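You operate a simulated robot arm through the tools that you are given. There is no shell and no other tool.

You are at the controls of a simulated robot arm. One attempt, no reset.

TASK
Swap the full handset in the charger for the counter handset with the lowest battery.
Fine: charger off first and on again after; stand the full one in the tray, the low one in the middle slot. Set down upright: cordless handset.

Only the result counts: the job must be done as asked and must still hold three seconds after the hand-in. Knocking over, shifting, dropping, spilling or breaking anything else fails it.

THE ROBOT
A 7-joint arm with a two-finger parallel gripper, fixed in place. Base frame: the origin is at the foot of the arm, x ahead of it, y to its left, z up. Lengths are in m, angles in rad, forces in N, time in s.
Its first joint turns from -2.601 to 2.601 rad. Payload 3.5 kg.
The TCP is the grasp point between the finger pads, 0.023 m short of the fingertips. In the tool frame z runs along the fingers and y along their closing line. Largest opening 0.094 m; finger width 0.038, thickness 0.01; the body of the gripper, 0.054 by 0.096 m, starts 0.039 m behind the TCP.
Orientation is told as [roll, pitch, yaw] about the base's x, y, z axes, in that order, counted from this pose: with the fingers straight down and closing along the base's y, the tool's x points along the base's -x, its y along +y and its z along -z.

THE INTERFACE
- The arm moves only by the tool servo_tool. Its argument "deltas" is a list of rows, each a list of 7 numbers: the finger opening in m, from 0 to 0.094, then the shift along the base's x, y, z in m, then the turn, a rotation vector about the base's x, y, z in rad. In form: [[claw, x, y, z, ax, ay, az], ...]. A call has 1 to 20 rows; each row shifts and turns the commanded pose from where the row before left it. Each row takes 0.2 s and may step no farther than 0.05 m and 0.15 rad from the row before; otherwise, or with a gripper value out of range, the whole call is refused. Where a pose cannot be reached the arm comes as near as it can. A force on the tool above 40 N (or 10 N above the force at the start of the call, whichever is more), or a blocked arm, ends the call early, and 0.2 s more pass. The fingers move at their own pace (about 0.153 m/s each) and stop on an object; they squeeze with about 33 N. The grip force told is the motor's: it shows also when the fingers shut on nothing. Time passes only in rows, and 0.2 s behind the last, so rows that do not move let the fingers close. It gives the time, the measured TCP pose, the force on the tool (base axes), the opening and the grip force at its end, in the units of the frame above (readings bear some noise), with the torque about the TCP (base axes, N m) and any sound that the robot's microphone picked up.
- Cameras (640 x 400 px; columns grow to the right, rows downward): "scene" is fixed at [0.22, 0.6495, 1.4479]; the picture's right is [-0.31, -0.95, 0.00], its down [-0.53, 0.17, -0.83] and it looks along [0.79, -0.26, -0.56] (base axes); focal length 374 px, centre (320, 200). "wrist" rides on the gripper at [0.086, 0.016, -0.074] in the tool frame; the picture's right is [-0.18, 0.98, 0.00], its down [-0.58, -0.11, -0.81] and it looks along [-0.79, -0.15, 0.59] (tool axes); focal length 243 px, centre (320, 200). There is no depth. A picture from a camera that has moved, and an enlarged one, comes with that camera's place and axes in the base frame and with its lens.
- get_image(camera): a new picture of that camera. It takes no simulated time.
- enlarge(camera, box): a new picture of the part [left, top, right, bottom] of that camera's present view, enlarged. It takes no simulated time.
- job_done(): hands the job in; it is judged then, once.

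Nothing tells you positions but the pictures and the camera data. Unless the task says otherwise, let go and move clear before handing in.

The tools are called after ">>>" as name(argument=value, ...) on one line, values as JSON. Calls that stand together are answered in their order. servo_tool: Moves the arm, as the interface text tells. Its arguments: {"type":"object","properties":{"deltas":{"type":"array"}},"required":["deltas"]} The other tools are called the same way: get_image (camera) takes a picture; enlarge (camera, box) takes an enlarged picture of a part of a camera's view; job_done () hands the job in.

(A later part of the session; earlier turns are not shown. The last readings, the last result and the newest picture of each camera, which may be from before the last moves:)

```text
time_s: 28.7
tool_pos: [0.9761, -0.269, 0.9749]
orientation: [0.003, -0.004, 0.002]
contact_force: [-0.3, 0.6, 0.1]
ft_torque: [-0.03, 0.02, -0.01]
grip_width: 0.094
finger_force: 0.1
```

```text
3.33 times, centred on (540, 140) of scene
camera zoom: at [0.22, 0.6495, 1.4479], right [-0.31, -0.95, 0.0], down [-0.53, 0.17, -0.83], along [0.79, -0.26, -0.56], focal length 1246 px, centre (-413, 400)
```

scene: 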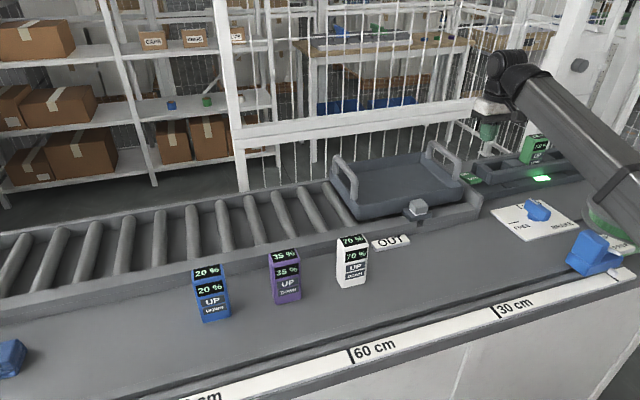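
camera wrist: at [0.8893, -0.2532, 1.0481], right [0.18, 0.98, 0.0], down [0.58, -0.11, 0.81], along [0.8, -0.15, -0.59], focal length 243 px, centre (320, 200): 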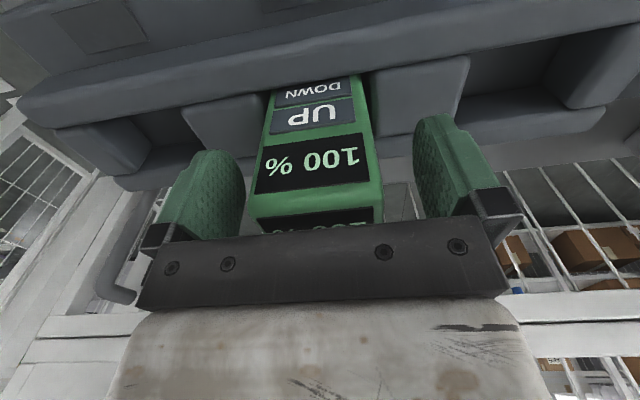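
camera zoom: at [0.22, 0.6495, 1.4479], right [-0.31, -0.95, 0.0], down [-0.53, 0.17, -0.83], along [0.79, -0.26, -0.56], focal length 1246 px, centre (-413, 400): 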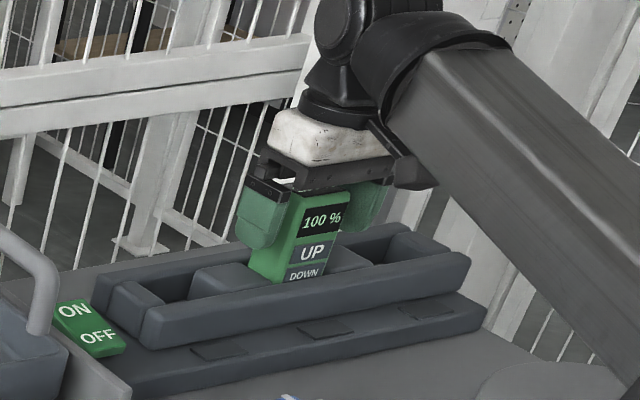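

The fingers straddle the handset evenly with clear space all round. I'll close on its sides.

>>> servo_tool(deltas=[[0.07, 0, 0, 0, 0, 0, 0], [0.055, 0, 0, 0, 0, 0, 0], [0.03, 0, 0, 0, 0, 0, 0], [0.03, 0, 0, 0, 0, 0, 0], [0.03, 0, 0, 0, 0, 0, 0]])

>>> get_image(camera="wrist")

```text
time_s: 29.9
tool_pos: [0.9758, -0.27, 0.9739]
orientation: [0.001, -0.003, 0.003]
contact_force: [0.2, -0.8, 1.0]
ft_torque: [-0.2, -0.04, 0.01]
grip_width: 0.0556
finger_force: 32.7
```

```text
taken
camera wrist: at [0.8893, -0.2533, 1.0483], right [0.18, 0.98, 0.0], down [0.58, -0.11, 0.81], along [0.8, -0.15, -0.59], focal length 243 px, centre (320, 200)
```

wrist: 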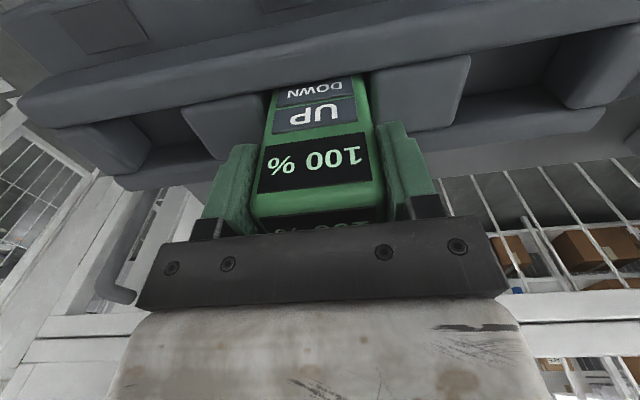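

>>> enlarge(camera="wrist", box=[190, 70, 450, 240])

>>> enlarge(camera="scene", box=[500, 110, 580, 180])

```text
2.35 times, centred on (320, 155) of wrist
camera zoom: at [0.8893, -0.2533, 1.0483], right [0.18, 0.98, 0.0], down [0.58, -0.11, 0.81], along [0.8, -0.15, -0.59], focal length 571 px, centre (320, 306)
```

zoom: 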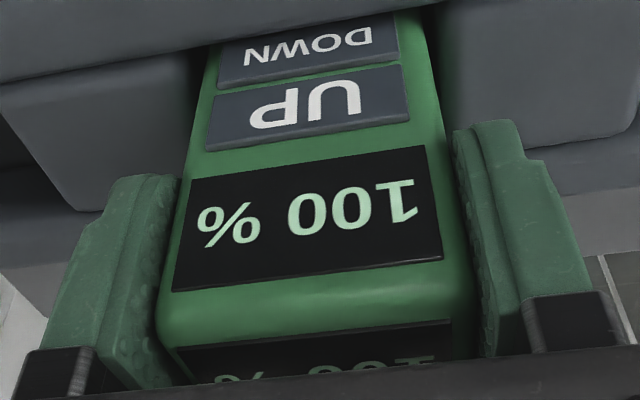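

```text
5.71 times, centred on (540, 145) of scene
camera zoom: at [0.22, 0.6495, 1.4479], right [-0.31, -0.95, 0.0], down [-0.53, 0.17, -0.83], along [0.79, -0.26, -0.56], focal length 2136 px, centre (-937, 514)
```

zoom: 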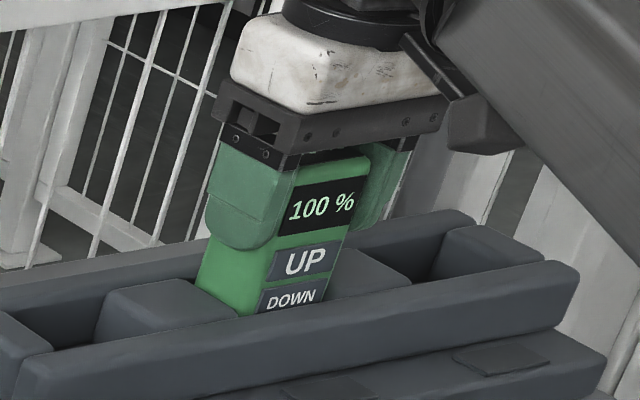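

The grip is firm, with the pads covering the handset's full sides. I'll lift straight up slowly and check the force.

>>> servo_tool(deltas=[[0.03, 0, 0, 0.002, 0, 0, 0], [0.03, 0, 0, 0.003, 0, 0, 0], [0.03, 0, 0, 0.005, 0, 0, 0], [0.03, 0, 0, 0.006, 0, 0, 0], [0.03, 0, 0, 0.008, 0, 0, 0], [0.03, 0, 0, 0.01, 0, 0, 0], [0.03, 0, 0, 0.012, 0, 0, 0], [0.03, 0, 0, 0.012, 0, 0, 0], [0.03, 0, 0, 0.012, 0, 0, 0], [0.03, 0, 0, 0.012, 0, 0, 0], [0.03, 0, 0, 0.01, 0, 0, 0], [0.03, 0, 0, 0.006, 0, 0, 0], [0.03, 0, 0, 0.003, 0, 0, 0], [0.03, 0, 0, 0, 0, 0, 0]])

>>> get_image(camera="wrist")

>>> get_image(camera="scene")

```text
time_s: 32.9
tool_pos: [0.9759, -0.269, 1.0746]
orientation: [0.002, -0.004, 0.001]
contact_force: [-0.7, -0.5, -1.6]
ft_torque: [-0.03, -0.01, -0.04]
grip_width: 0.0557
finger_force: 33.1
```

```text
taken
camera wrist: at [0.8897, -0.2534, 1.1493], right [0.18, 0.98, 0.0], down [0.58, -0.11, 0.81], along [0.8, -0.15, -0.59], focal length 243 px, centre (320, 200)
```

wrist: 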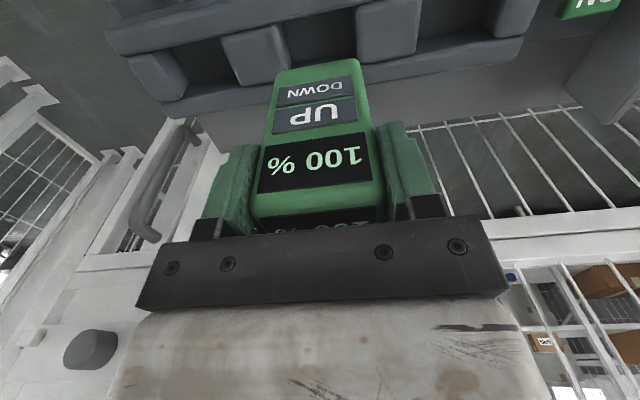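

```text
taken
```

scene: 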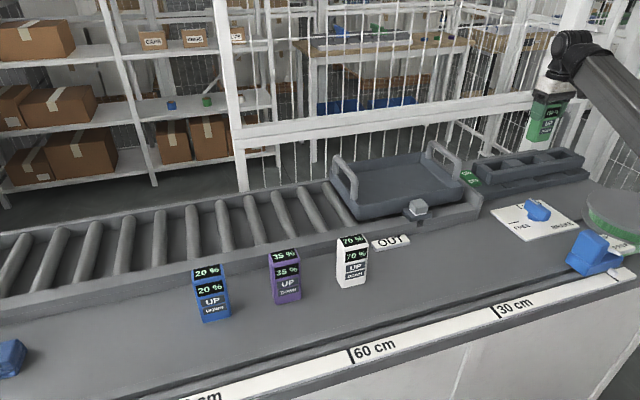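

The full handset is out and held securely (about 1.6 N of weight). I'll carry it around the near side of the tray handle, staying high, and then over the tray.

>>> servo_tool(deltas=[[0.03, -0.003, 0.003, 0.004, 0, 0, 0], [0.03, -0.006, 0.008, 0.005, 0, 0, 0], [0.03, -0.01, 0.014, 0.005, 0, 0, 0], [0.03, -0.012, 0.02, 0.003, 0, 0, 0], [0.03, -0.014, 0.024, 0, 0, 0, 0], [0.03, -0.014, 0.026, 0, 0, 0, 0], [0.03, -0.014, 0.028, 0, 0, 0, 0], [0.03, -0.012, 0.028, 0, 0, 0, 0], [0.03, -0.008, 0.03, 0, 0, 0, 0], [0.03, -0.004, 0.03, 0, 0, 0, 0], [0.03, 0, 0.03, 0, 0, 0, 0], [0.03, 0, 0.03, 0, 0, 0, 0], [0.03, 0, 0.03, 0, 0, 0, 0], [0.03, 0, 0.03, 0, 0, 0, 0], [0.03, 0.003, 0.03, 0, 0, 0, 0], [0.03, 0.005, 0.03, 0, 0, 0, 0], [0.03, 0.006, 0.025, 0, 0, 0, 0], [0.03, 0.006, 0.02, 0, 0, 0, 0], [0.03, 0.004, 0.013, 0, 0, 0, 0], [0.03, 0.001, 0.007, 0, 0, 0, 0]])

>>> get_image(camera="wrist")

>>> get_image(camera="scene")

```text
time_s: 37.1
tool_pos: [0.9042, 0.187, 1.0911]
orientation: [0.001, -0.004, 0.0]
contact_force: [-0.1, -0.3, -1.0]
ft_torque: [0.0, 0.0, 0.02]
grip_width: 0.0558
finger_force: 33.3
```

```text
taken
camera wrist: at [0.8179, 0.2029, 1.1657], right [0.18, 0.98, 0.0], down [0.58, -0.11, 0.81], along [0.8, -0.15, -0.59], focal length 243 px, centre (320, 200)
```

wrist: 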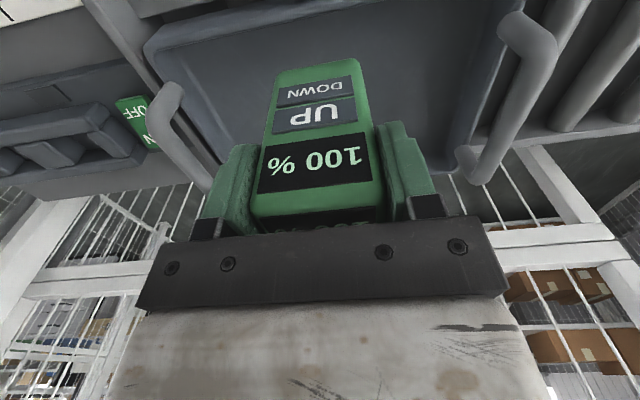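

```text
taken
```

scene: 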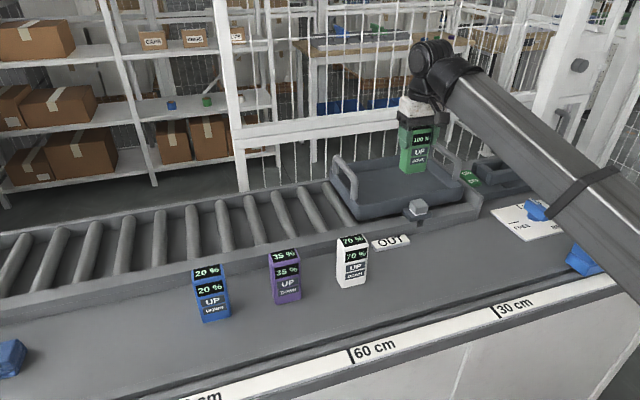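

The handset is in front of the tray's centre and the tray is clear. I'll move forward to x≈0.965 and begin lowering.

>>> servo_tool(deltas=[[0.03, 0.004, 0, 0, 0, 0, 0], [0.03, 0.008, 0, 0, 0, 0, 0], [0.03, 0.012, 0, 0, 0, 0, 0], [0.03, 0.014, 0, 0, 0, 0, 0], [0.03, 0.012, 0, -0.003, 0, 0, 0], [0.03, 0.008, 0, -0.006, 0, 0, 0], [0.03, 0.003, 0, -0.01, 0, 0, 0], [0.03, 0, 0, -0.014, 0, 0, 0], [0.03, 0, 0, -0.014, 0, 0, 0], [0.03, 0, 0, -0.01, 0, 0, 0], [0.03, 0, 0, -0.005, 0, 0, 0], [0.03, 0, 0, -0.003, 0, 0, 0], [0.03, 0, 0, 0, 0, 0, 0]])

>>> get_image(camera="wrist")

>>> enlarge(camera="scene", box=[320, 90, 500, 230])

```text
time_s: 39.9
tool_pos: [0.9638, 0.1867, 1.0271]
orientation: [0.001, -0.004, 0.001]
contact_force: [-0.7, 0.3, -2.3]
ft_torque: [-0.05, 0.03, 0.01]
grip_width: 0.0561
finger_force: 32.5
```

```text
taken
camera wrist: at [0.8786, 0.2028, 1.1013], right [0.18, 0.98, 0.0], down [0.58, -0.11, 0.81], along [0.8, -0.15, -0.59], focal length 243 px, centre (320, 200)
```

wrist: 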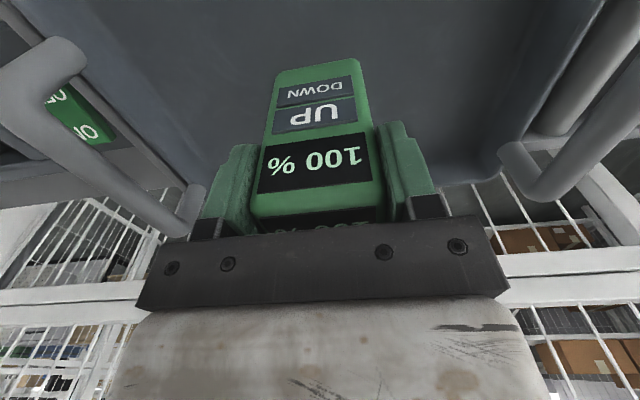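

```text
2.86 times, centred on (410, 160) of scene
camera zoom: at [0.22, 0.6495, 1.4479], right [-0.31, -0.95, 0.0], down [-0.53, 0.17, -0.83], along [0.79, -0.26, -0.56], focal length 1068 px, centre (63, 314)
```

zoom: 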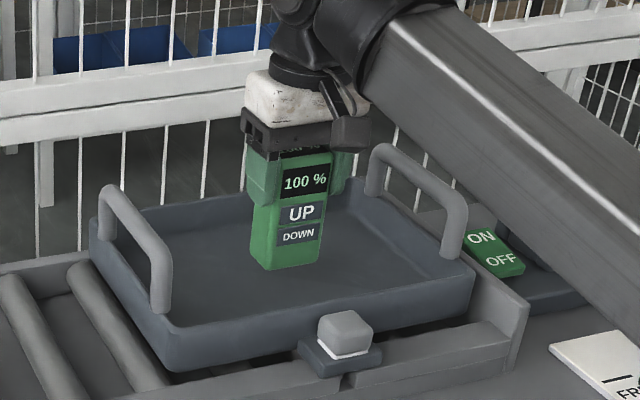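

The handset is over the tray floor and upright. I'll descend in small guarded steps, watching the vertical force.

>>> servo_tool(deltas=[[0.03, 0, 0, -0.004, 0, 0, 0], [0.03, 0, 0, -0.005, 0, 0, 0], [0.03, 0, 0, -0.005, 0, 0, 0], [0.03, 0, 0, -0.003, 0, 0, 0], [0.03, 0, 0, -0.002, 0, 0, 0], [0.03, 0, 0, 0, 0, 0, 0]])

```text
time_s: 41.3
tool_pos: [0.9649, 0.1866, 1.0064]
orientation: [0.003, -0.003, 0.002]
contact_force: [0.8, 0.6, -2.4]
ft_torque: [0.01, 0.01, -0.01]
grip_width: 0.0558
finger_force: 33.0
```

>>> servo_tool(deltas=[[0.03, 0, 0, -0.002, 0, 0, 0], [0.03, 0, 0, -0.002, 0, 0, 0], [0.03, 0, 0, -0.002, 0, 0, 0], [0.03, 0, 0, -0.001, 0, 0, 0], [0.03, 0, 0, 0, 0, 0, 0]])

>>> enlarge(camera="scene", box=[340, 110, 480, 220])

```text
time_s: 42.5
tool_pos: [0.9647, 0.1869, 1.0018]
orientation: [0.003, -0.005, 0.002]
contact_force: [0.3, 1.0, 13.1]
ft_torque: [-0.3, -0.02, 0.01]
grip_width: 0.0557
finger_force: 33.3
```

```text
3.64 times, centred on (410, 165) of scene
camera zoom: at [0.22, 0.6495, 1.4479], right [-0.31, -0.95, 0.0], down [-0.53, 0.17, -0.83], along [0.79, -0.26, -0.56], focal length 1359 px, centre (-7, 327)
```

zoom: 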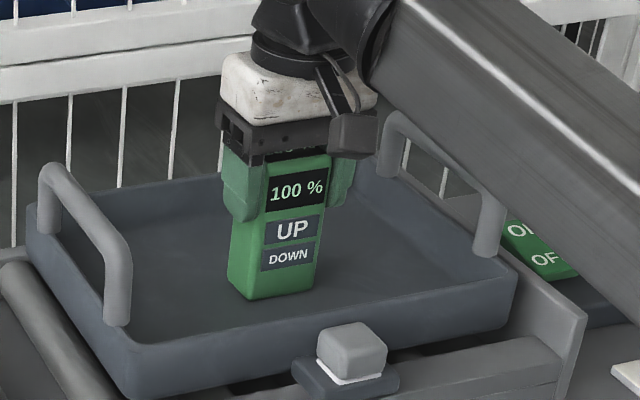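

The base is on the tray floor (13 N at TCP z≈1.002). I'll relieve the pressure slightly and open the fingers slowly.

>>> servo_tool(deltas=[[0.03, 0, 0, 0.001, 0, 0, 0], [0.03, 0, 0, 0, 0, 0, 0], [0.056, 0, 0, 0, 0, 0, 0], [0.06, 0, 0, 0, 0, 0, 0], [0.066, 0, 0, 0, 0, 0, 0], [0.075, 0, 0, 0, 0, 0, 0], [0.085, 0, 0, 0, 0, 0, 0], [0.094, 0, 0, 0, 0, 0, 0], [0.094, 0, 0, 0, 0, 0, 0]])

>>> get_image(camera="wrist")

>>> enlarge(camera="scene", box=[340, 110, 480, 220])

```text
time_s: 44.5
tool_pos: [0.9661, 0.1858, 1.0019]
orientation: [0.003, -0.005, 0.002]
contact_force: [0.2, -0.1, 0.8]
ft_torque: [0.03, -0.01, -0.02]
grip_width: 0.0938
finger_force: 0.1
```

```text
taken
camera wrist: at [0.8784, 0.2026, 1.0762], right [0.18, 0.98, 0.0], down [0.58, -0.11, 0.81], along [0.8, -0.15, -0.59], focal length 243 px, centre (320, 200)
```

wrist: 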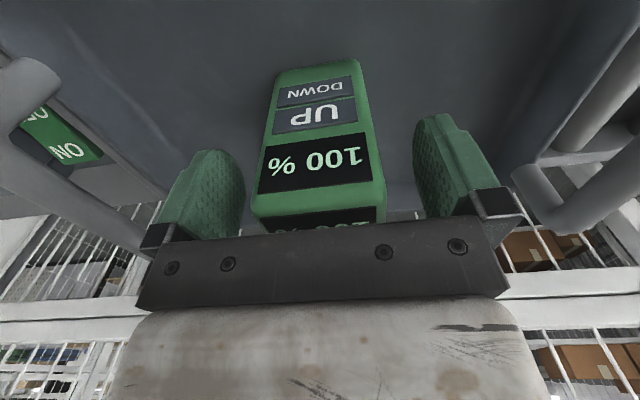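

```text
3.64 times, centred on (410, 165) of scene
camera zoom: at [0.22, 0.6495, 1.4479], right [-0.31, -0.95, 0.0], down [-0.53, 0.17, -0.83], along [0.79, -0.26, -0.56], focal length 1359 px, centre (-7, 327)
```

zoom: 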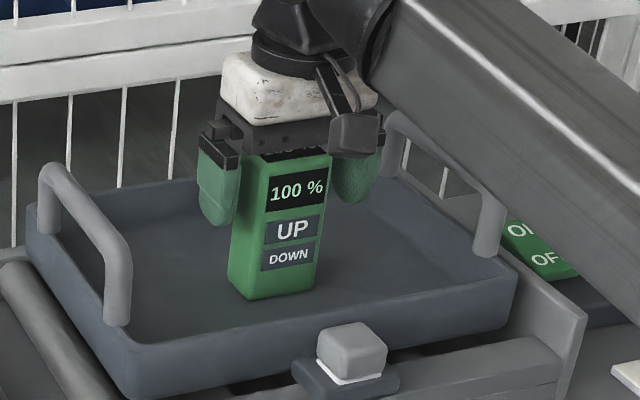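

The green handset stands upright and free in the tray. I'll rise straight up off it.

>>> servo_tool(deltas=[[0.094, 0, 0, 0.003, 0, 0, 0], [0.094, 0, 0, 0.006, 0, 0, 0], [0.094, 0, 0, 0.01, 0, 0, 0], [0.094, 0, 0, 0.015, 0, 0, 0], [0.094, 0, 0, 0.015, 0, 0, 0], [0.094, 0, 0, 0.015, 0, 0, 0], [0.094, 0, 0, 0.015, 0, 0, 0], [0.094, 0, 0, 0.01, 0, 0, 0], [0.094, 0, 0, 0.006, 0, 0, 0], [0.094, 0, 0, 0.003, 0, 0, 0], [0.094, 0, 0, 0, 0, 0, 0]])

>>> enlarge(camera="wrist", box=[230, 0, 430, 150])

>>> get_image(camera="scene")

```text
time_s: 46.9
tool_pos: [0.965, 0.1869, 1.1006]
orientation: [0.001, -0.003, 0.002]
contact_force: [0.7, 0.7, -0.5]
ft_torque: [0.02, -0.01, -0.03]
grip_width: 0.094
finger_force: 0.0
```

```text
2.67 times, centred on (330, 75) of wrist
camera zoom: at [0.8786, 0.2026, 1.1745], right [0.18, 0.98, 0.0], down [0.58, -0.11, 0.81], along [0.8, -0.15, -0.59], focal length 647 px, centre (293, 533)
```

zoom: 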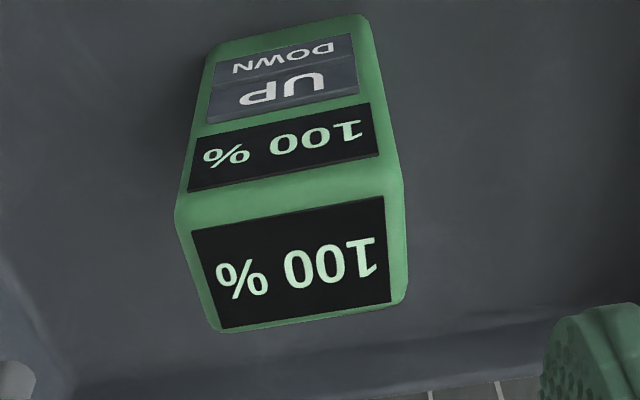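

```text
taken
```

scene: 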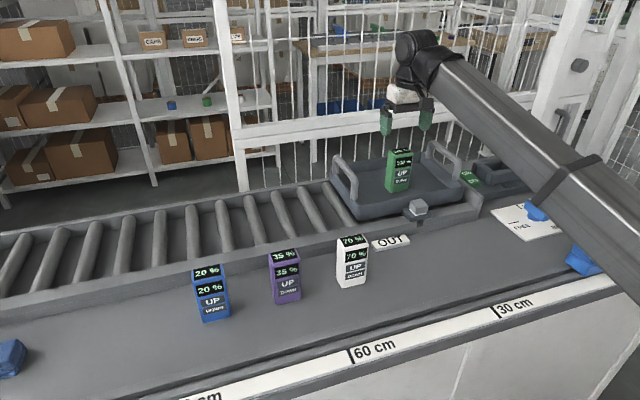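

The tray placement looks stable. Now I'll go high toward the blue 20 % handset, passing between and above everything, to look at it from close up.

>>> servo_tool(deltas=[[0.094, -0.002, 0.004, -0.002, 0, 0, 0], [0.094, -0.004, 0.009, -0.003, 0, 0, 0], [0.094, -0.008, 0.017, -0.003, 0, 0, 0], [0.094, -0.011, 0.024, -0.002, 0, 0, 0], [0.094, -0.013, 0.028, 0, 0, 0, 0], [0.094, -0.014, 0.031, 0, 0, 0, 0], [0.094, -0.014, 0.031, 0, 0, 0, 0], [0.094, -0.014, 0.031, 0, 0, 0, 0], [0.094, -0.014, 0.031, 0, 0, 0, 0], [0.094, -0.014, 0.031, 0, 0, 0, 0], [0.094, -0.014, 0.031, 0, 0, 0, 0], [0.094, -0.014, 0.031, 0, 0, 0, 0], [0.094, -0.014, 0.031, 0, 0, 0, 0], [0.094, -0.014, 0.031, 0, 0, 0, 0], [0.094, -0.014, 0.031, 0, 0, 0, 0], [0.094, -0.014, 0.031, 0, 0, 0, 0], [0.094, -0.012, 0.025, 0, 0, 0, 0], [0.094, -0.009, 0.017, 0, 0, 0, 0], [0.094, -0.007, 0.01, 0, 0, 0, 0], [0.094, -0.003, 0.005, 0, 0, 0, 0]])

>>> get_image(camera="wrist")

>>> get_image(camera="scene")

```text
time_s: 51.1
tool_pos: [0.7429, 0.6676, 1.0905]
orientation: [0.001, -0.003, 0.002]
contact_force: [-1.1, 0.0, -0.4]
ft_torque: [-0.04, 0.01, 0.0]
grip_width: 0.0942
finger_force: 0.1
```

```text
taken
camera wrist: at [0.6564, 0.6831, 1.1643], right [0.18, 0.98, 0.0], down [0.58, -0.11, 0.81], along [0.8, -0.15, -0.59], focal length 243 px, centre (320, 200)
```

wrist: 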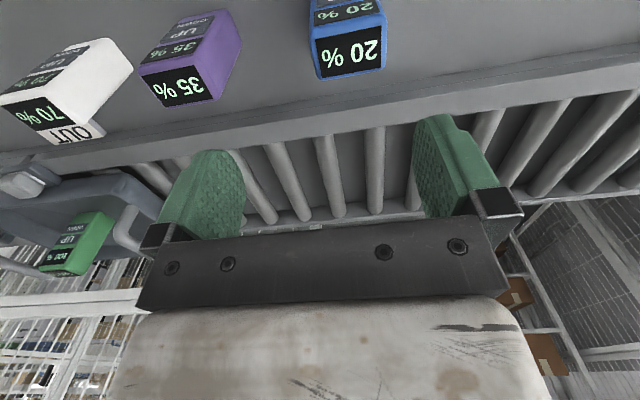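

```text
taken
```

scene: 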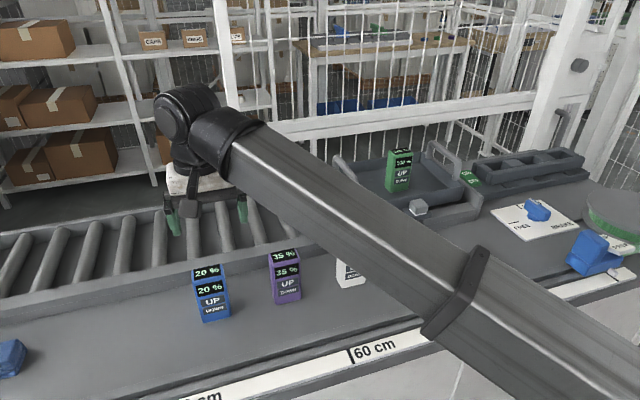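

I see the three counter handsets from close up, and blue reads 20 % on both its displays. I'll zoom in to measure it.

>>> enlarge(camera="wrist", box=[260, 0, 440, 112])

>>> enlarge(camera="wrist", box=[0, 0, 300, 187])

```text
3.56 times, centred on (350, 56) of wrist
camera zoom: at [0.6564, 0.6831, 1.1643], right [0.18, 0.98, 0.0], down [0.58, -0.11, 0.81], along [0.8, -0.15, -0.59], focal length 863 px, centre (213, 712)
```

zoom: 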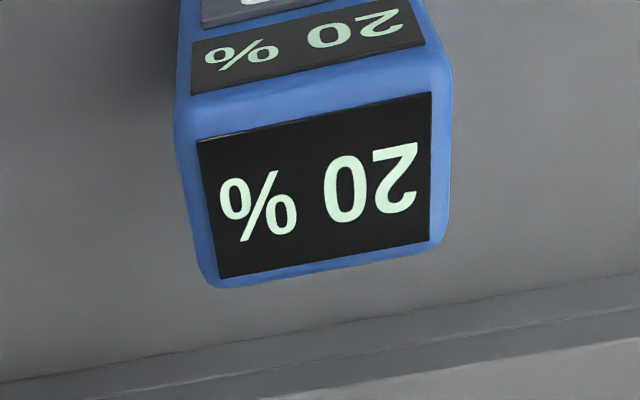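

```text
2.13 times, centred on (150, 94) of wrist
camera zoom: at [0.6564, 0.6831, 1.1643], right [0.18, 0.98, 0.0], down [0.58, -0.11, 0.81], along [0.8, -0.15, -0.59], focal length 518 px, centre (683, 427)
```

zoom: 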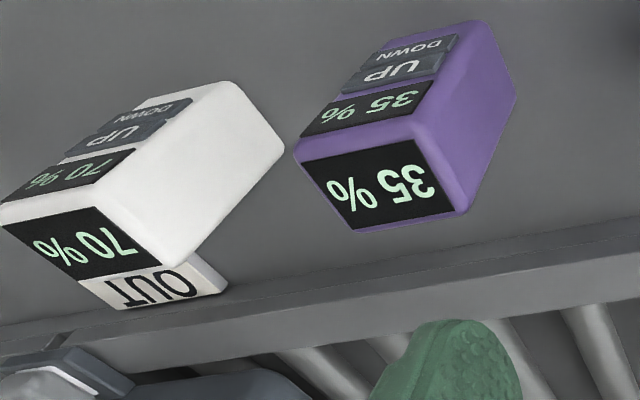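

Measuring blue the same way as green gives a grip point of about (0.7355, 0.690, 0.949), the same hold I used on green. I'll line up and come down to just above its top.

>>> servo_tool(deltas=[[0.094, -0.002, 0.004, -0.003, 0, 0, 0], [0.094, -0.002, 0.006, -0.007, 0, 0, 0], [0.094, -0.002, 0.006, -0.012, 0, 0, 0], [0.094, -0.001, 0.004, -0.014, 0, 0, 0], [0.094, 0, 0.002, -0.014, 0, 0, 0], [0.094, 0, 0, -0.014, 0, 0, 0], [0.094, 0, 0, -0.012, 0, 0, 0], [0.094, 0, 0, -0.008, 0, 0, 0], [0.094, 0, 0, -0.004, 0, 0, 0], [0.094, 0, 0, 0, 0, 0, 0]])

>>> get_image(camera="wrist")

>>> get_image(camera="scene")

```text
time_s: 53.3
tool_pos: [0.735, 0.6891, 1.0014]
orientation: [0.002, -0.005, 0.003]
contact_force: [0.7, -0.4, -0.3]
ft_torque: [0.03, 0.0, -0.02]
grip_width: 0.0939
finger_force: 0.1
```

```text
taken
camera wrist: at [0.6488, 0.7051, 1.0756], right [0.18, 0.98, 0.0], down [0.58, -0.11, 0.81], along [0.8, -0.15, -0.59], focal length 243 px, centre (320, 200)
```

wrist: 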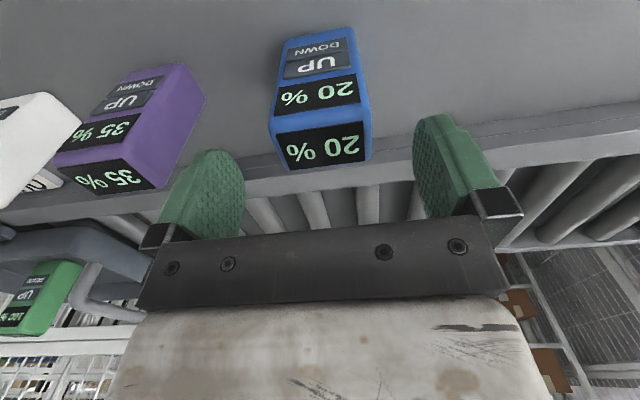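

```text
taken
```

scene: 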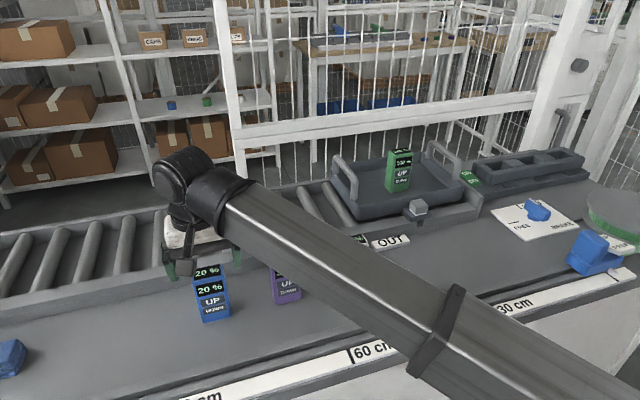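

The fingers straddle blue evenly, and the forearm passes well above purple and white. I'll lower to the grip height.

>>> servo_tool(deltas=[[0.094, 0.0003, 0.0005, -0.003, 0, 0, 0], [0.094, 0, 0.0005, -0.006, 0, 0, 0], [0.094, 0, 0, -0.009, 0, 0, 0], [0.094, 0, 0, -0.01, 0, 0, 0], [0.094, 0, 0, -0.01, 0, 0, 0], [0.094, 0, 0, -0.007, 0, 0, 0], [0.094, 0, 0, -0.005, 0, 0, 0], [0.094, 0, 0, -0.002, 0, 0, 0], [0.094, 0, 0, 0, 0, 0, 0]])

>>> get_image(camera="wrist")

>>> get_image(camera="scene")

```text
time_s: 55.3
tool_pos: [0.7355, 0.6892, 0.9507]
orientation: [0.001, -0.004, 0.001]
contact_force: [-0.7, 0.2, -0.9]
ft_torque: [0.02, -0.01, -0.03]
grip_width: 0.0939
finger_force: 0.1
```

```text
taken
camera wrist: at [0.6493, 0.7059, 1.0242], right [0.18, 0.98, 0.0], down [0.58, -0.11, 0.81], along [0.8, -0.15, -0.59], focal length 243 px, centre (320, 200)
```

wrist: 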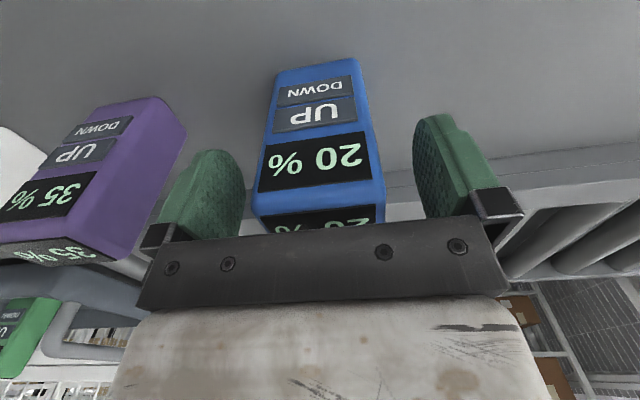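

```text
taken
```

scene: 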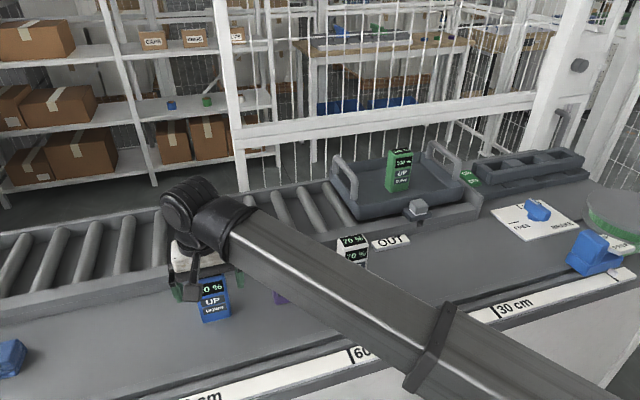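

The view matches the earlier hold on green almost exactly. I'll close on the blue handset's sides.

>>> servo_tool(deltas=[[0.07, 0, 0, 0, 0, 0, 0], [0.055, 0, 0, 0, 0, 0, 0], [0.03, 0, 0, 0, 0, 0, 0], [0.03, 0, 0, 0, 0, 0, 0], [0.03, 0, 0, 0, 0, 0, 0]])

>>> enlarge(camera="wrist", box=[190, 70, 450, 240])

```text
time_s: 56.5
tool_pos: [0.736, 0.6904, 0.9505]
orientation: [0.002, -0.004, -0.001]
contact_force: [-0.6, -0.6, 1.0]
ft_torque: [-0.07, 0.0, -0.02]
grip_width: 0.056
finger_force: 33.3
```

```text
2.35 times, centred on (320, 155) of wrist
camera zoom: at [0.6492, 0.7059, 1.0242], right [0.18, 0.98, 0.0], down [0.58, -0.11, 0.81], along [0.8, -0.15, -0.59], focal length 571 px, centre (320, 306)
```

zoom: 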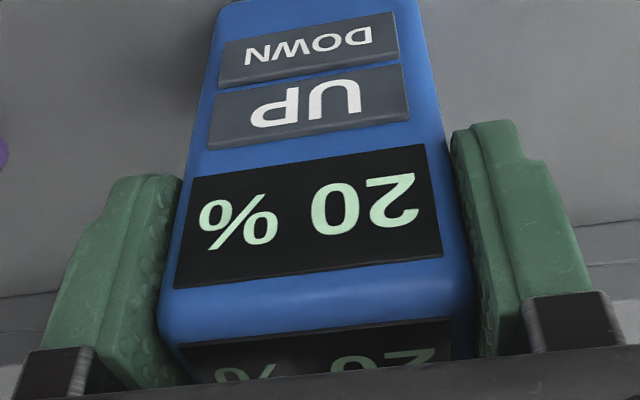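

The grip is nearly identical to the earlier one on green. I'll lift blue straight up.

>>> servo_tool(deltas=[[0.03, 0, 0, 0.002, 0, 0, 0], [0.03, 0, 0, 0.004, 0, 0, 0], [0.03, 0, 0, 0.007, 0, 0, 0], [0.03, 0, 0, 0.01, 0, 0, 0], [0.03, 0, 0, 0.014, 0, 0, 0], [0.03, 0, 0, 0.016, 0, 0, 0], [0.03, 0, 0, 0.018, 0, 0, 0], [0.03, 0, 0, 0.018, 0, 0, 0], [0.03, 0, 0, 0.018, 0, 0, 0], [0.03, 0, 0, 0.016, 0, 0, 0], [0.03, 0, 0, 0.012, 0, 0, 0], [0.03, 0, 0, 0.008, 0, 0, 0], [0.03, 0, 0, 0.004, 0, 0, 0], [0.03, 0, 0, 0, 0, 0, 0]])

>>> get_image(camera="scene")

>>> get_image(camera="wrist")

```text
time_s: 59.5
tool_pos: [0.736, 0.6894, 1.098]
orientation: [0.001, -0.003, 0.002]
contact_force: [0.2, 0.0, -1.7]
ft_torque: [0.03, 0.04, 0.03]
grip_width: 0.0559
finger_force: 33.0
```

```text
taken
```

scene: 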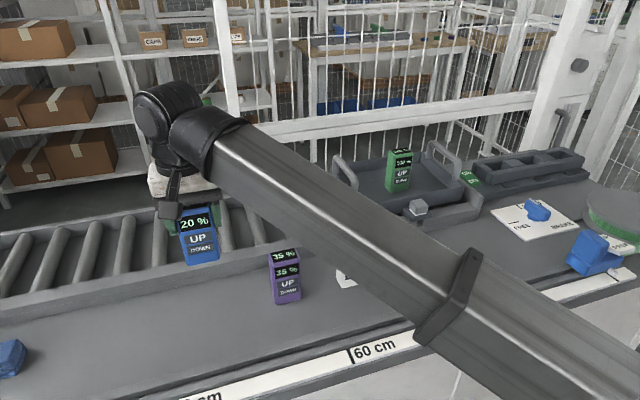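

```text
taken
camera wrist: at [0.6492, 0.7059, 1.1713], right [0.18, 0.98, 0.0], down [0.58, -0.11, 0.81], along [0.8, -0.15, -0.59], focal length 243 px, centre (320, 200)
```

wrist: 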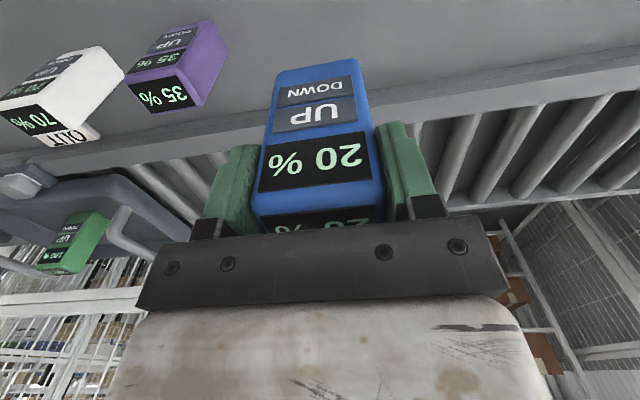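

Blue is held upright and clear. I'll carry it along the near side of the tray at x≈0.86, keeping away from the green handset and the handles.

>>> servo_tool(deltas=[[0.03, 0.004, -0.003, 0, 0, 0, 0], [0.03, 0.01, -0.008, 0, 0, 0, 0], [0.03, 0.015, -0.012, 0, 0, 0, 0], [0.03, 0.016, -0.018, 0, 0, 0, 0], [0.03, 0.014, -0.022, 0, 0, 0, 0], [0.03, 0.012, -0.026, -0.001, 0, 0, 0], [0.03, 0.01, -0.028, -0.001, 0, 0, 0], [0.03, 0.01, -0.03, -0.002, 0, 0, 0], [0.03, 0.008, -0.03, -0.002, 0, 0, 0], [0.03, 0.007, -0.03, -0.002, 0, 0, 0], [0.03, 0.006, -0.03, -0.002, 0, 0, 0], [0.03, 0.005, -0.03, -0.002, 0, 0, 0], [0.03, 0.003, -0.03, -0.001, 0, 0, 0], [0.03, 0.001, -0.03, 0, 0, 0, 0], [0.03, 0.001, -0.03, 0, 0, 0, 0], [0.03, 0, -0.03, 0, 0, 0, 0], [0.03, 0, -0.028, 0, 0, 0, 0], [0.03, 0, -0.022, 0, 0, 0, 0], [0.03, 0, -0.013, 0, 0, 0, 0], [0.03, 0, -0.005, 0, 0, 0, 0]])

>>> get_image(camera="scene")

>>> get_image(camera="wrist")

```text
time_s: 63.7
tool_pos: [0.858, 0.236, 1.0846]
orientation: [0.002, -0.004, 0.003]
contact_force: [-0.3, -0.5, -2.4]
ft_torque: [-0.01, 0.02, -0.04]
grip_width: 0.0557
finger_force: 33.0
```

```text
taken
```

scene: 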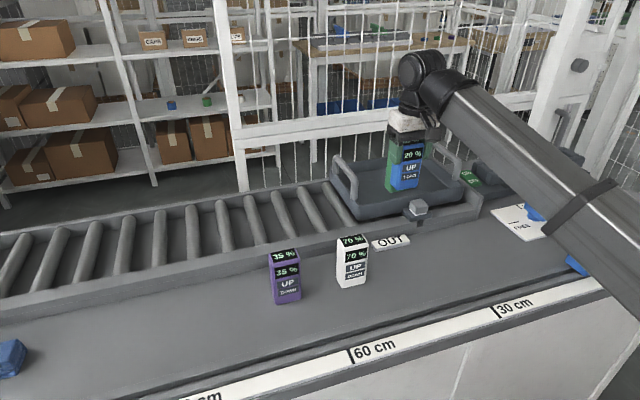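

```text
taken
camera wrist: at [0.7705, 0.2508, 1.1582], right [0.18, 0.98, 0.0], down [0.58, -0.11, 0.81], along [0.8, -0.15, -0.59], focal length 243 px, centre (320, 200)
```

wrist: 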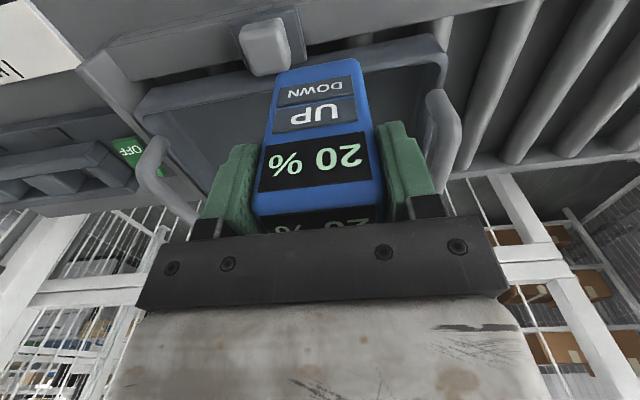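

Blue has passed in front of the green handset without contact. I'll continue around the right handle to above the middle slot.

>>> servo_tool(deltas=[[0.03, 0, -0.006, 0, 0, 0, 0], [0.03, 0, -0.014, 0, 0, 0, 0], [0.03, 0, -0.022, 0, 0, 0, 0], [0.03, 0, -0.028, 0, 0, 0, 0], [0.03, 0, -0.03, 0, 0, 0, 0], [0.03, 0, -0.03, 0, 0, 0, 0], [0.03, 0, -0.03, 0, 0, 0, 0], [0.03, 0, -0.03, 0, 0, 0, 0], [0.03, 0.002, -0.03, 0, 0, 0, 0], [0.03, 0.005, -0.03, 0, 0, 0, 0], [0.03, 0.01, -0.03, 0, 0, 0, 0], [0.03, 0.014, -0.03, 0, 0, 0, 0], [0.03, 0.016, -0.03, 0, 0, 0, 0], [0.03, 0.016, -0.03, 0, 0, 0, 0], [0.03, 0.016, -0.03, 0, 0, 0, 0], [0.03, 0.014, -0.028, 0, 0, 0, 0], [0.03, 0.011, -0.026, 0, 0, 0, 0], [0.03, 0.008, -0.022, 0, 0, 0, 0], [0.03, 0.004, -0.018, 0, 0, 0, 0], [0.03, 0.002, -0.0115, 0, 0, 0, 0]])

>>> get_image(camera="scene")

>>> get_image(camera="wrist")

```text
time_s: 67.9
tool_pos: [0.9751, -0.2714, 1.0824]
orientation: [0.002, -0.004, 0.002]
contact_force: [0.3, -0.3, -2.4]
ft_torque: [0.01, 0.02, -0.01]
grip_width: 0.0558
finger_force: 33.4
```

```text
taken
```

scene: 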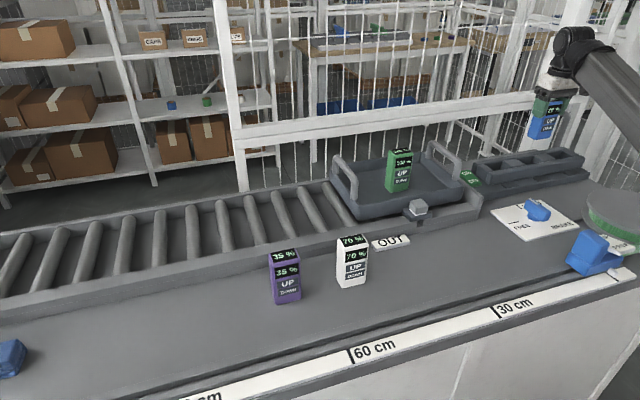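

```text
taken
camera wrist: at [0.8887, -0.2554, 1.1578], right [0.18, 0.98, 0.0], down [0.58, -0.11, 0.81], along [0.8, -0.15, -0.59], focal length 243 px, centre (320, 200)
```

wrist: 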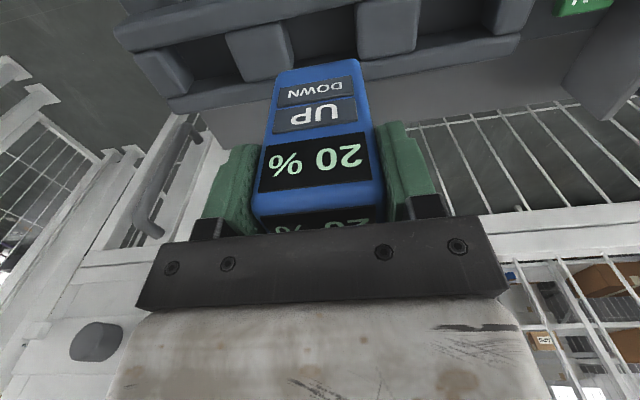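

Blue is above the middle slot. I'll trim by about 1.5 mm to match where green sat, then come down to just above the pocket mouth and look.

>>> servo_tool(deltas=[[0.03, 0.0007, 0.0015, -0.003, 0, 0, 0], [0.03, 0, 0, -0.008, 0, 0, 0], [0.03, 0, 0, -0.012, 0, 0, 0], [0.03, 0, 0, -0.014, 0, 0, 0], [0.03, 0, 0, -0.014, 0, 0, 0], [0.03, 0, 0, -0.01, 0, 0, 0], [0.03, 0, 0, -0.006, 0, 0, 0], [0.03, 0, 0, -0.003, 0, 0, 0], [0.03, 0, 0, 0, 0, 0, 0]])

>>> enlarge(camera="wrist", box=[190, 0, 450, 165])

>>> enlarge(camera="scene", box=[480, 90, 600, 200])

```text
time_s: 69.9
tool_pos: [0.9763, -0.2687, 1.0144]
orientation: [0.003, -0.003, 0.002]
contact_force: [-0.4, 0.5, -2.2]
ft_torque: [0.01, -0.01, 0.01]
grip_width: 0.0557
finger_force: 33.2
```

```text
2.42 times, centred on (320, 82) of wrist
camera zoom: at [0.8892, -0.2533, 1.0883], right [0.18, 0.98, 0.0], down [0.58, -0.11, 0.81], along [0.8, -0.15, -0.59], focal length 588 px, centre (320, 485)
```

zoom: 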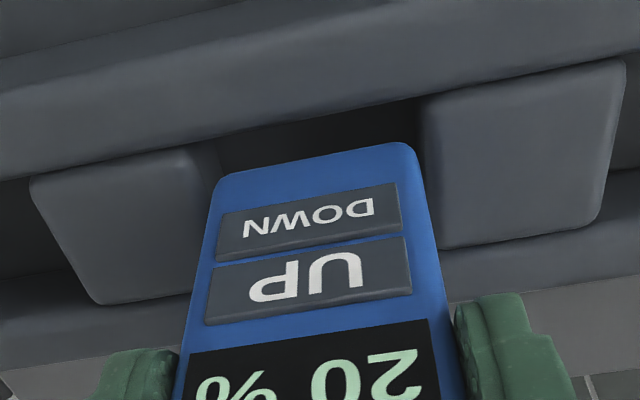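

```text
3.64 times, centred on (540, 145) of scene
camera zoom: at [0.22, 0.6495, 1.4479], right [-0.31, -0.95, 0.0], down [-0.53, 0.17, -0.83], along [0.79, -0.26, -0.56], focal length 1359 px, centre (-480, 400)
```

zoom: 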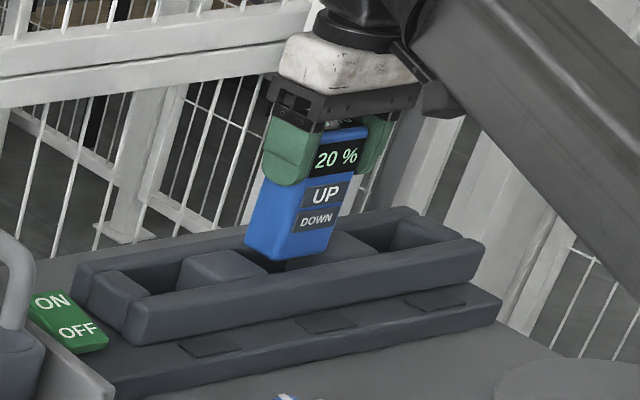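

Blue is lined up with the pocket on both sides. I'll lower it slowly, watching for contact.

>>> servo_tool(deltas=[[0.03, 0, 0, -0.003, 0, 0, 0], [0.03, 0, 0, -0.004, 0, 0, 0], [0.03, 0, 0, -0.004, 0, 0, 0], [0.03, 0, 0, -0.004, 0, 0, 0], [0.03, 0, 0, -0.004, 0, 0, 0], [0.03, 0, 0, -0.003, 0, 0, 0], [0.03, 0, 0, 0, 0, 0, 0]])

>>> enlarge(camera="wrist", box=[190, 0, 450, 165])

>>> enlarge(camera="scene", box=[480, 90, 600, 200])

```text
time_s: 71.5
tool_pos: [0.9768, -0.2697, 0.9922]
orientation: [0.003, -0.003, 0.002]
contact_force: [0.1, 0.0, -2.7]
ft_torque: [0.02, -0.01, 0.0]
grip_width: 0.0559
finger_force: 32.7
```

```text
2.42 times, centred on (320, 82) of wrist
camera zoom: at [0.8894, -0.2531, 1.0662], right [0.18, 0.98, 0.0], down [0.58, -0.11, 0.81], along [0.8, -0.15, -0.59], focal length 588 px, centre (320, 485)
```

zoom: 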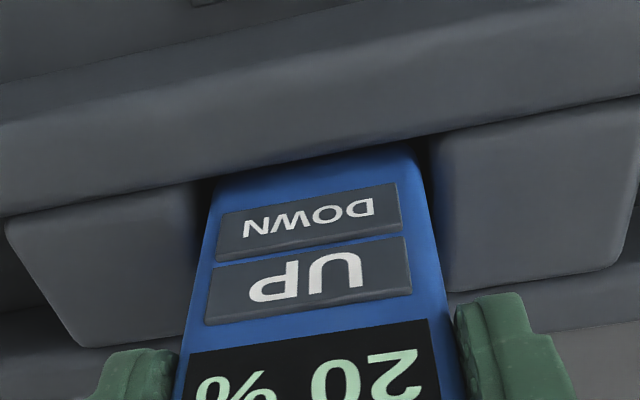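

```text
3.64 times, centred on (540, 145) of scene
camera zoom: at [0.22, 0.6495, 1.4479], right [-0.31, -0.95, 0.0], down [-0.53, 0.17, -0.83], along [0.79, -0.26, -0.56], focal length 1359 px, centre (-480, 400)
```

zoom: 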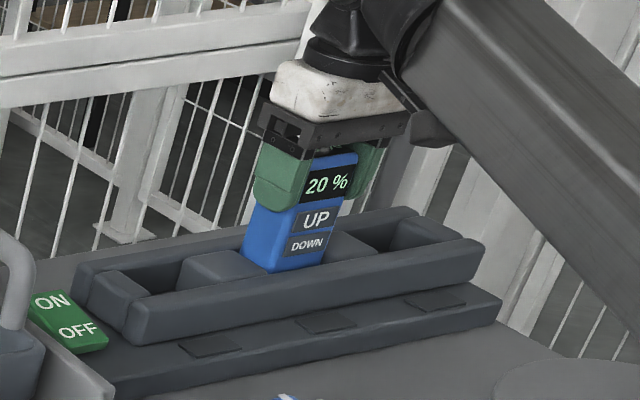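

Blue is entering the pocket freely. I'll finish lowering it to the slot floor.

>>> servo_tool(deltas=[[0.03, 0, 0, -0.003, 0, 0, 0], [0.03, 0, 0, -0.004, 0, 0, 0], [0.03, 0, 0, -0.004, 0, 0, 0], [0.03, 0, 0, -0.003, 0, 0, 0], [0.03, 0, 0, -0.002, 0, 0, 0], [0.03, 0, 0, 0, 0, 0, 0]])

```text
time_s: 72.9
tool_pos: [0.976, -0.2697, 0.9757]
orientation: [0.001, -0.003, 0.003]
contact_force: [-0.2, 0.0, -2.0]
ft_torque: [0.01, -0.02, -0.03]
grip_width: 0.0556
finger_force: 33.0
```

>>> servo_tool(deltas=[[0.03, 0, 0, -0.001, 0, 0, 0], [0.03, 0, 0, -0.001, 0, 0, 0], [0.03, 0, 0, -0.001, 0, 0, 0], [0.03, 0, 0, 0, 0, 0, 0]])

>>> enlarge(camera="wrist", box=[190, 0, 450, 165])

>>> enlarge(camera="scene", box=[480, 90, 600, 200])

```text
time_s: 73.9
tool_pos: [0.9763, -0.2692, 0.9747]
orientation: [0.002, -0.008, 0.001]
contact_force: [1.9, -0.3, 25.8]
ft_torque: [-0.23, -0.02, -0.02]
grip_width: 0.0559
finger_force: 33.0
```

```text
2.42 times, centred on (320, 82) of wrist
camera zoom: at [0.8892, -0.2531, 1.049], right [0.18, 0.98, 0.0], down [0.58, -0.11, 0.81], along [0.8, -0.15, -0.59], focal length 588 px, centre (320, 485)
```

zoom: 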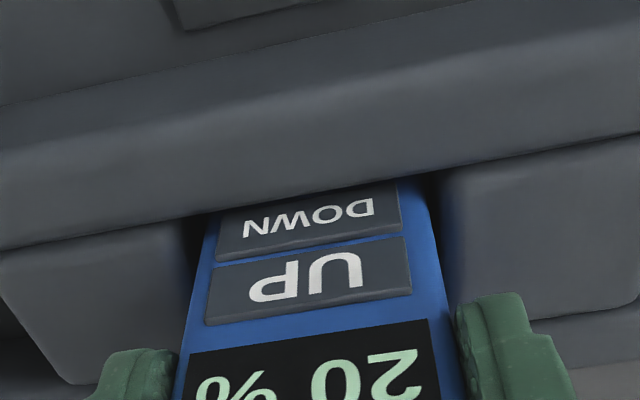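

```text
3.64 times, centred on (540, 145) of scene
camera zoom: at [0.22, 0.6495, 1.4479], right [-0.31, -0.95, 0.0], down [-0.53, 0.17, -0.83], along [0.79, -0.26, -0.56], focal length 1359 px, centre (-480, 400)
```

zoom: 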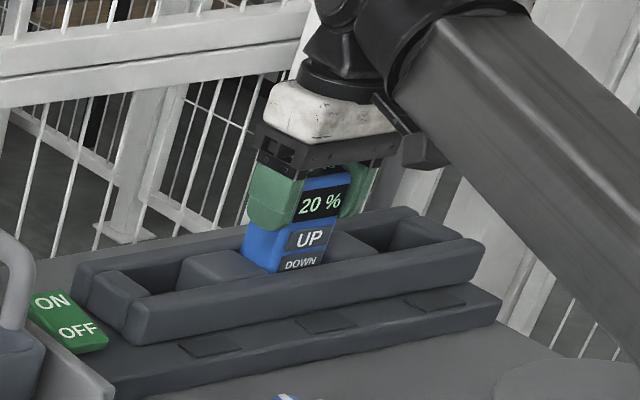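

Blue is resting on the slot floor at the same height as green was. I'll ease off the pressure and open the fingers slowly.

>>> servo_tool(deltas=[[0.03, 0, 0, 0.001, 0, 0, 0], [0.03, 0, 0, 0.001, 0, 0, 0], [0.03, 0, 0, 0, 0, 0, 0], [0.056, 0, 0, 0, 0, 0, 0], [0.06, 0, 0, 0, 0, 0, 0], [0.066, 0, 0, 0, 0, 0, 0], [0.075, 0, 0, 0, 0, 0, 0], [0.085, 0, 0, 0, 0, 0, 0], [0.094, 0, 0, 0, 0, 0, 0], [0.094, 0, 0, 0, 0, 0, 0]])

>>> get_image(camera="wrist")

>>> enlarge(camera="scene", box=[480, 90, 600, 200])

```text
time_s: 76.1
tool_pos: [0.9766, -0.269, 0.975]
orientation: [0.001, -0.005, 0.001]
contact_force: [-0.5, 0.0, -0.1]
ft_torque: [-0.01, 0.01, 0.03]
grip_width: 0.0942
finger_force: 0.0
```

```text
taken
camera wrist: at [0.8895, -0.2532, 1.0493], right [0.18, 0.98, 0.0], down [0.58, -0.11, 0.81], along [0.8, -0.15, -0.59], focal length 243 px, centre (320, 200)
```

wrist: 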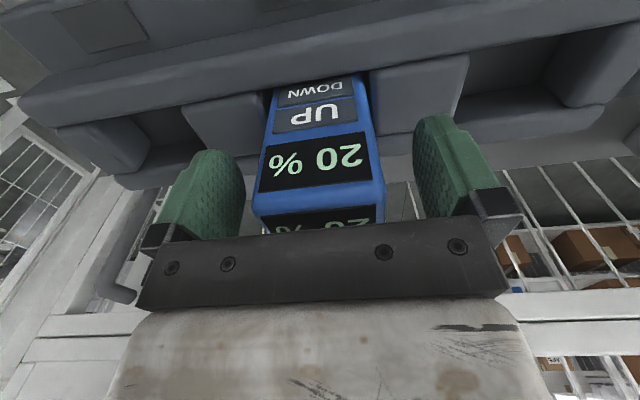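

```text
3.64 times, centred on (540, 145) of scene
camera zoom: at [0.22, 0.6495, 1.4479], right [-0.31, -0.95, 0.0], down [-0.53, 0.17, -0.83], along [0.79, -0.26, -0.56], focal length 1359 px, centre (-480, 400)
```

zoom: 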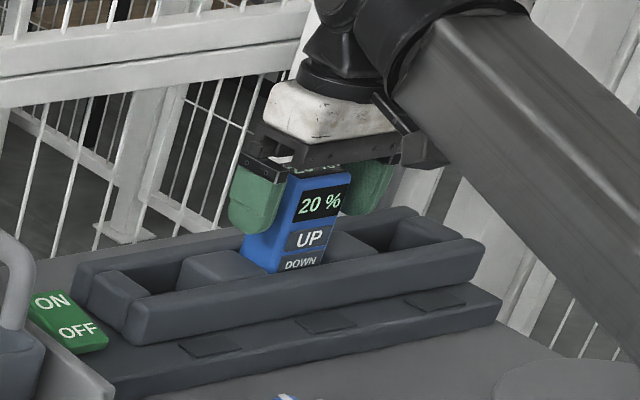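

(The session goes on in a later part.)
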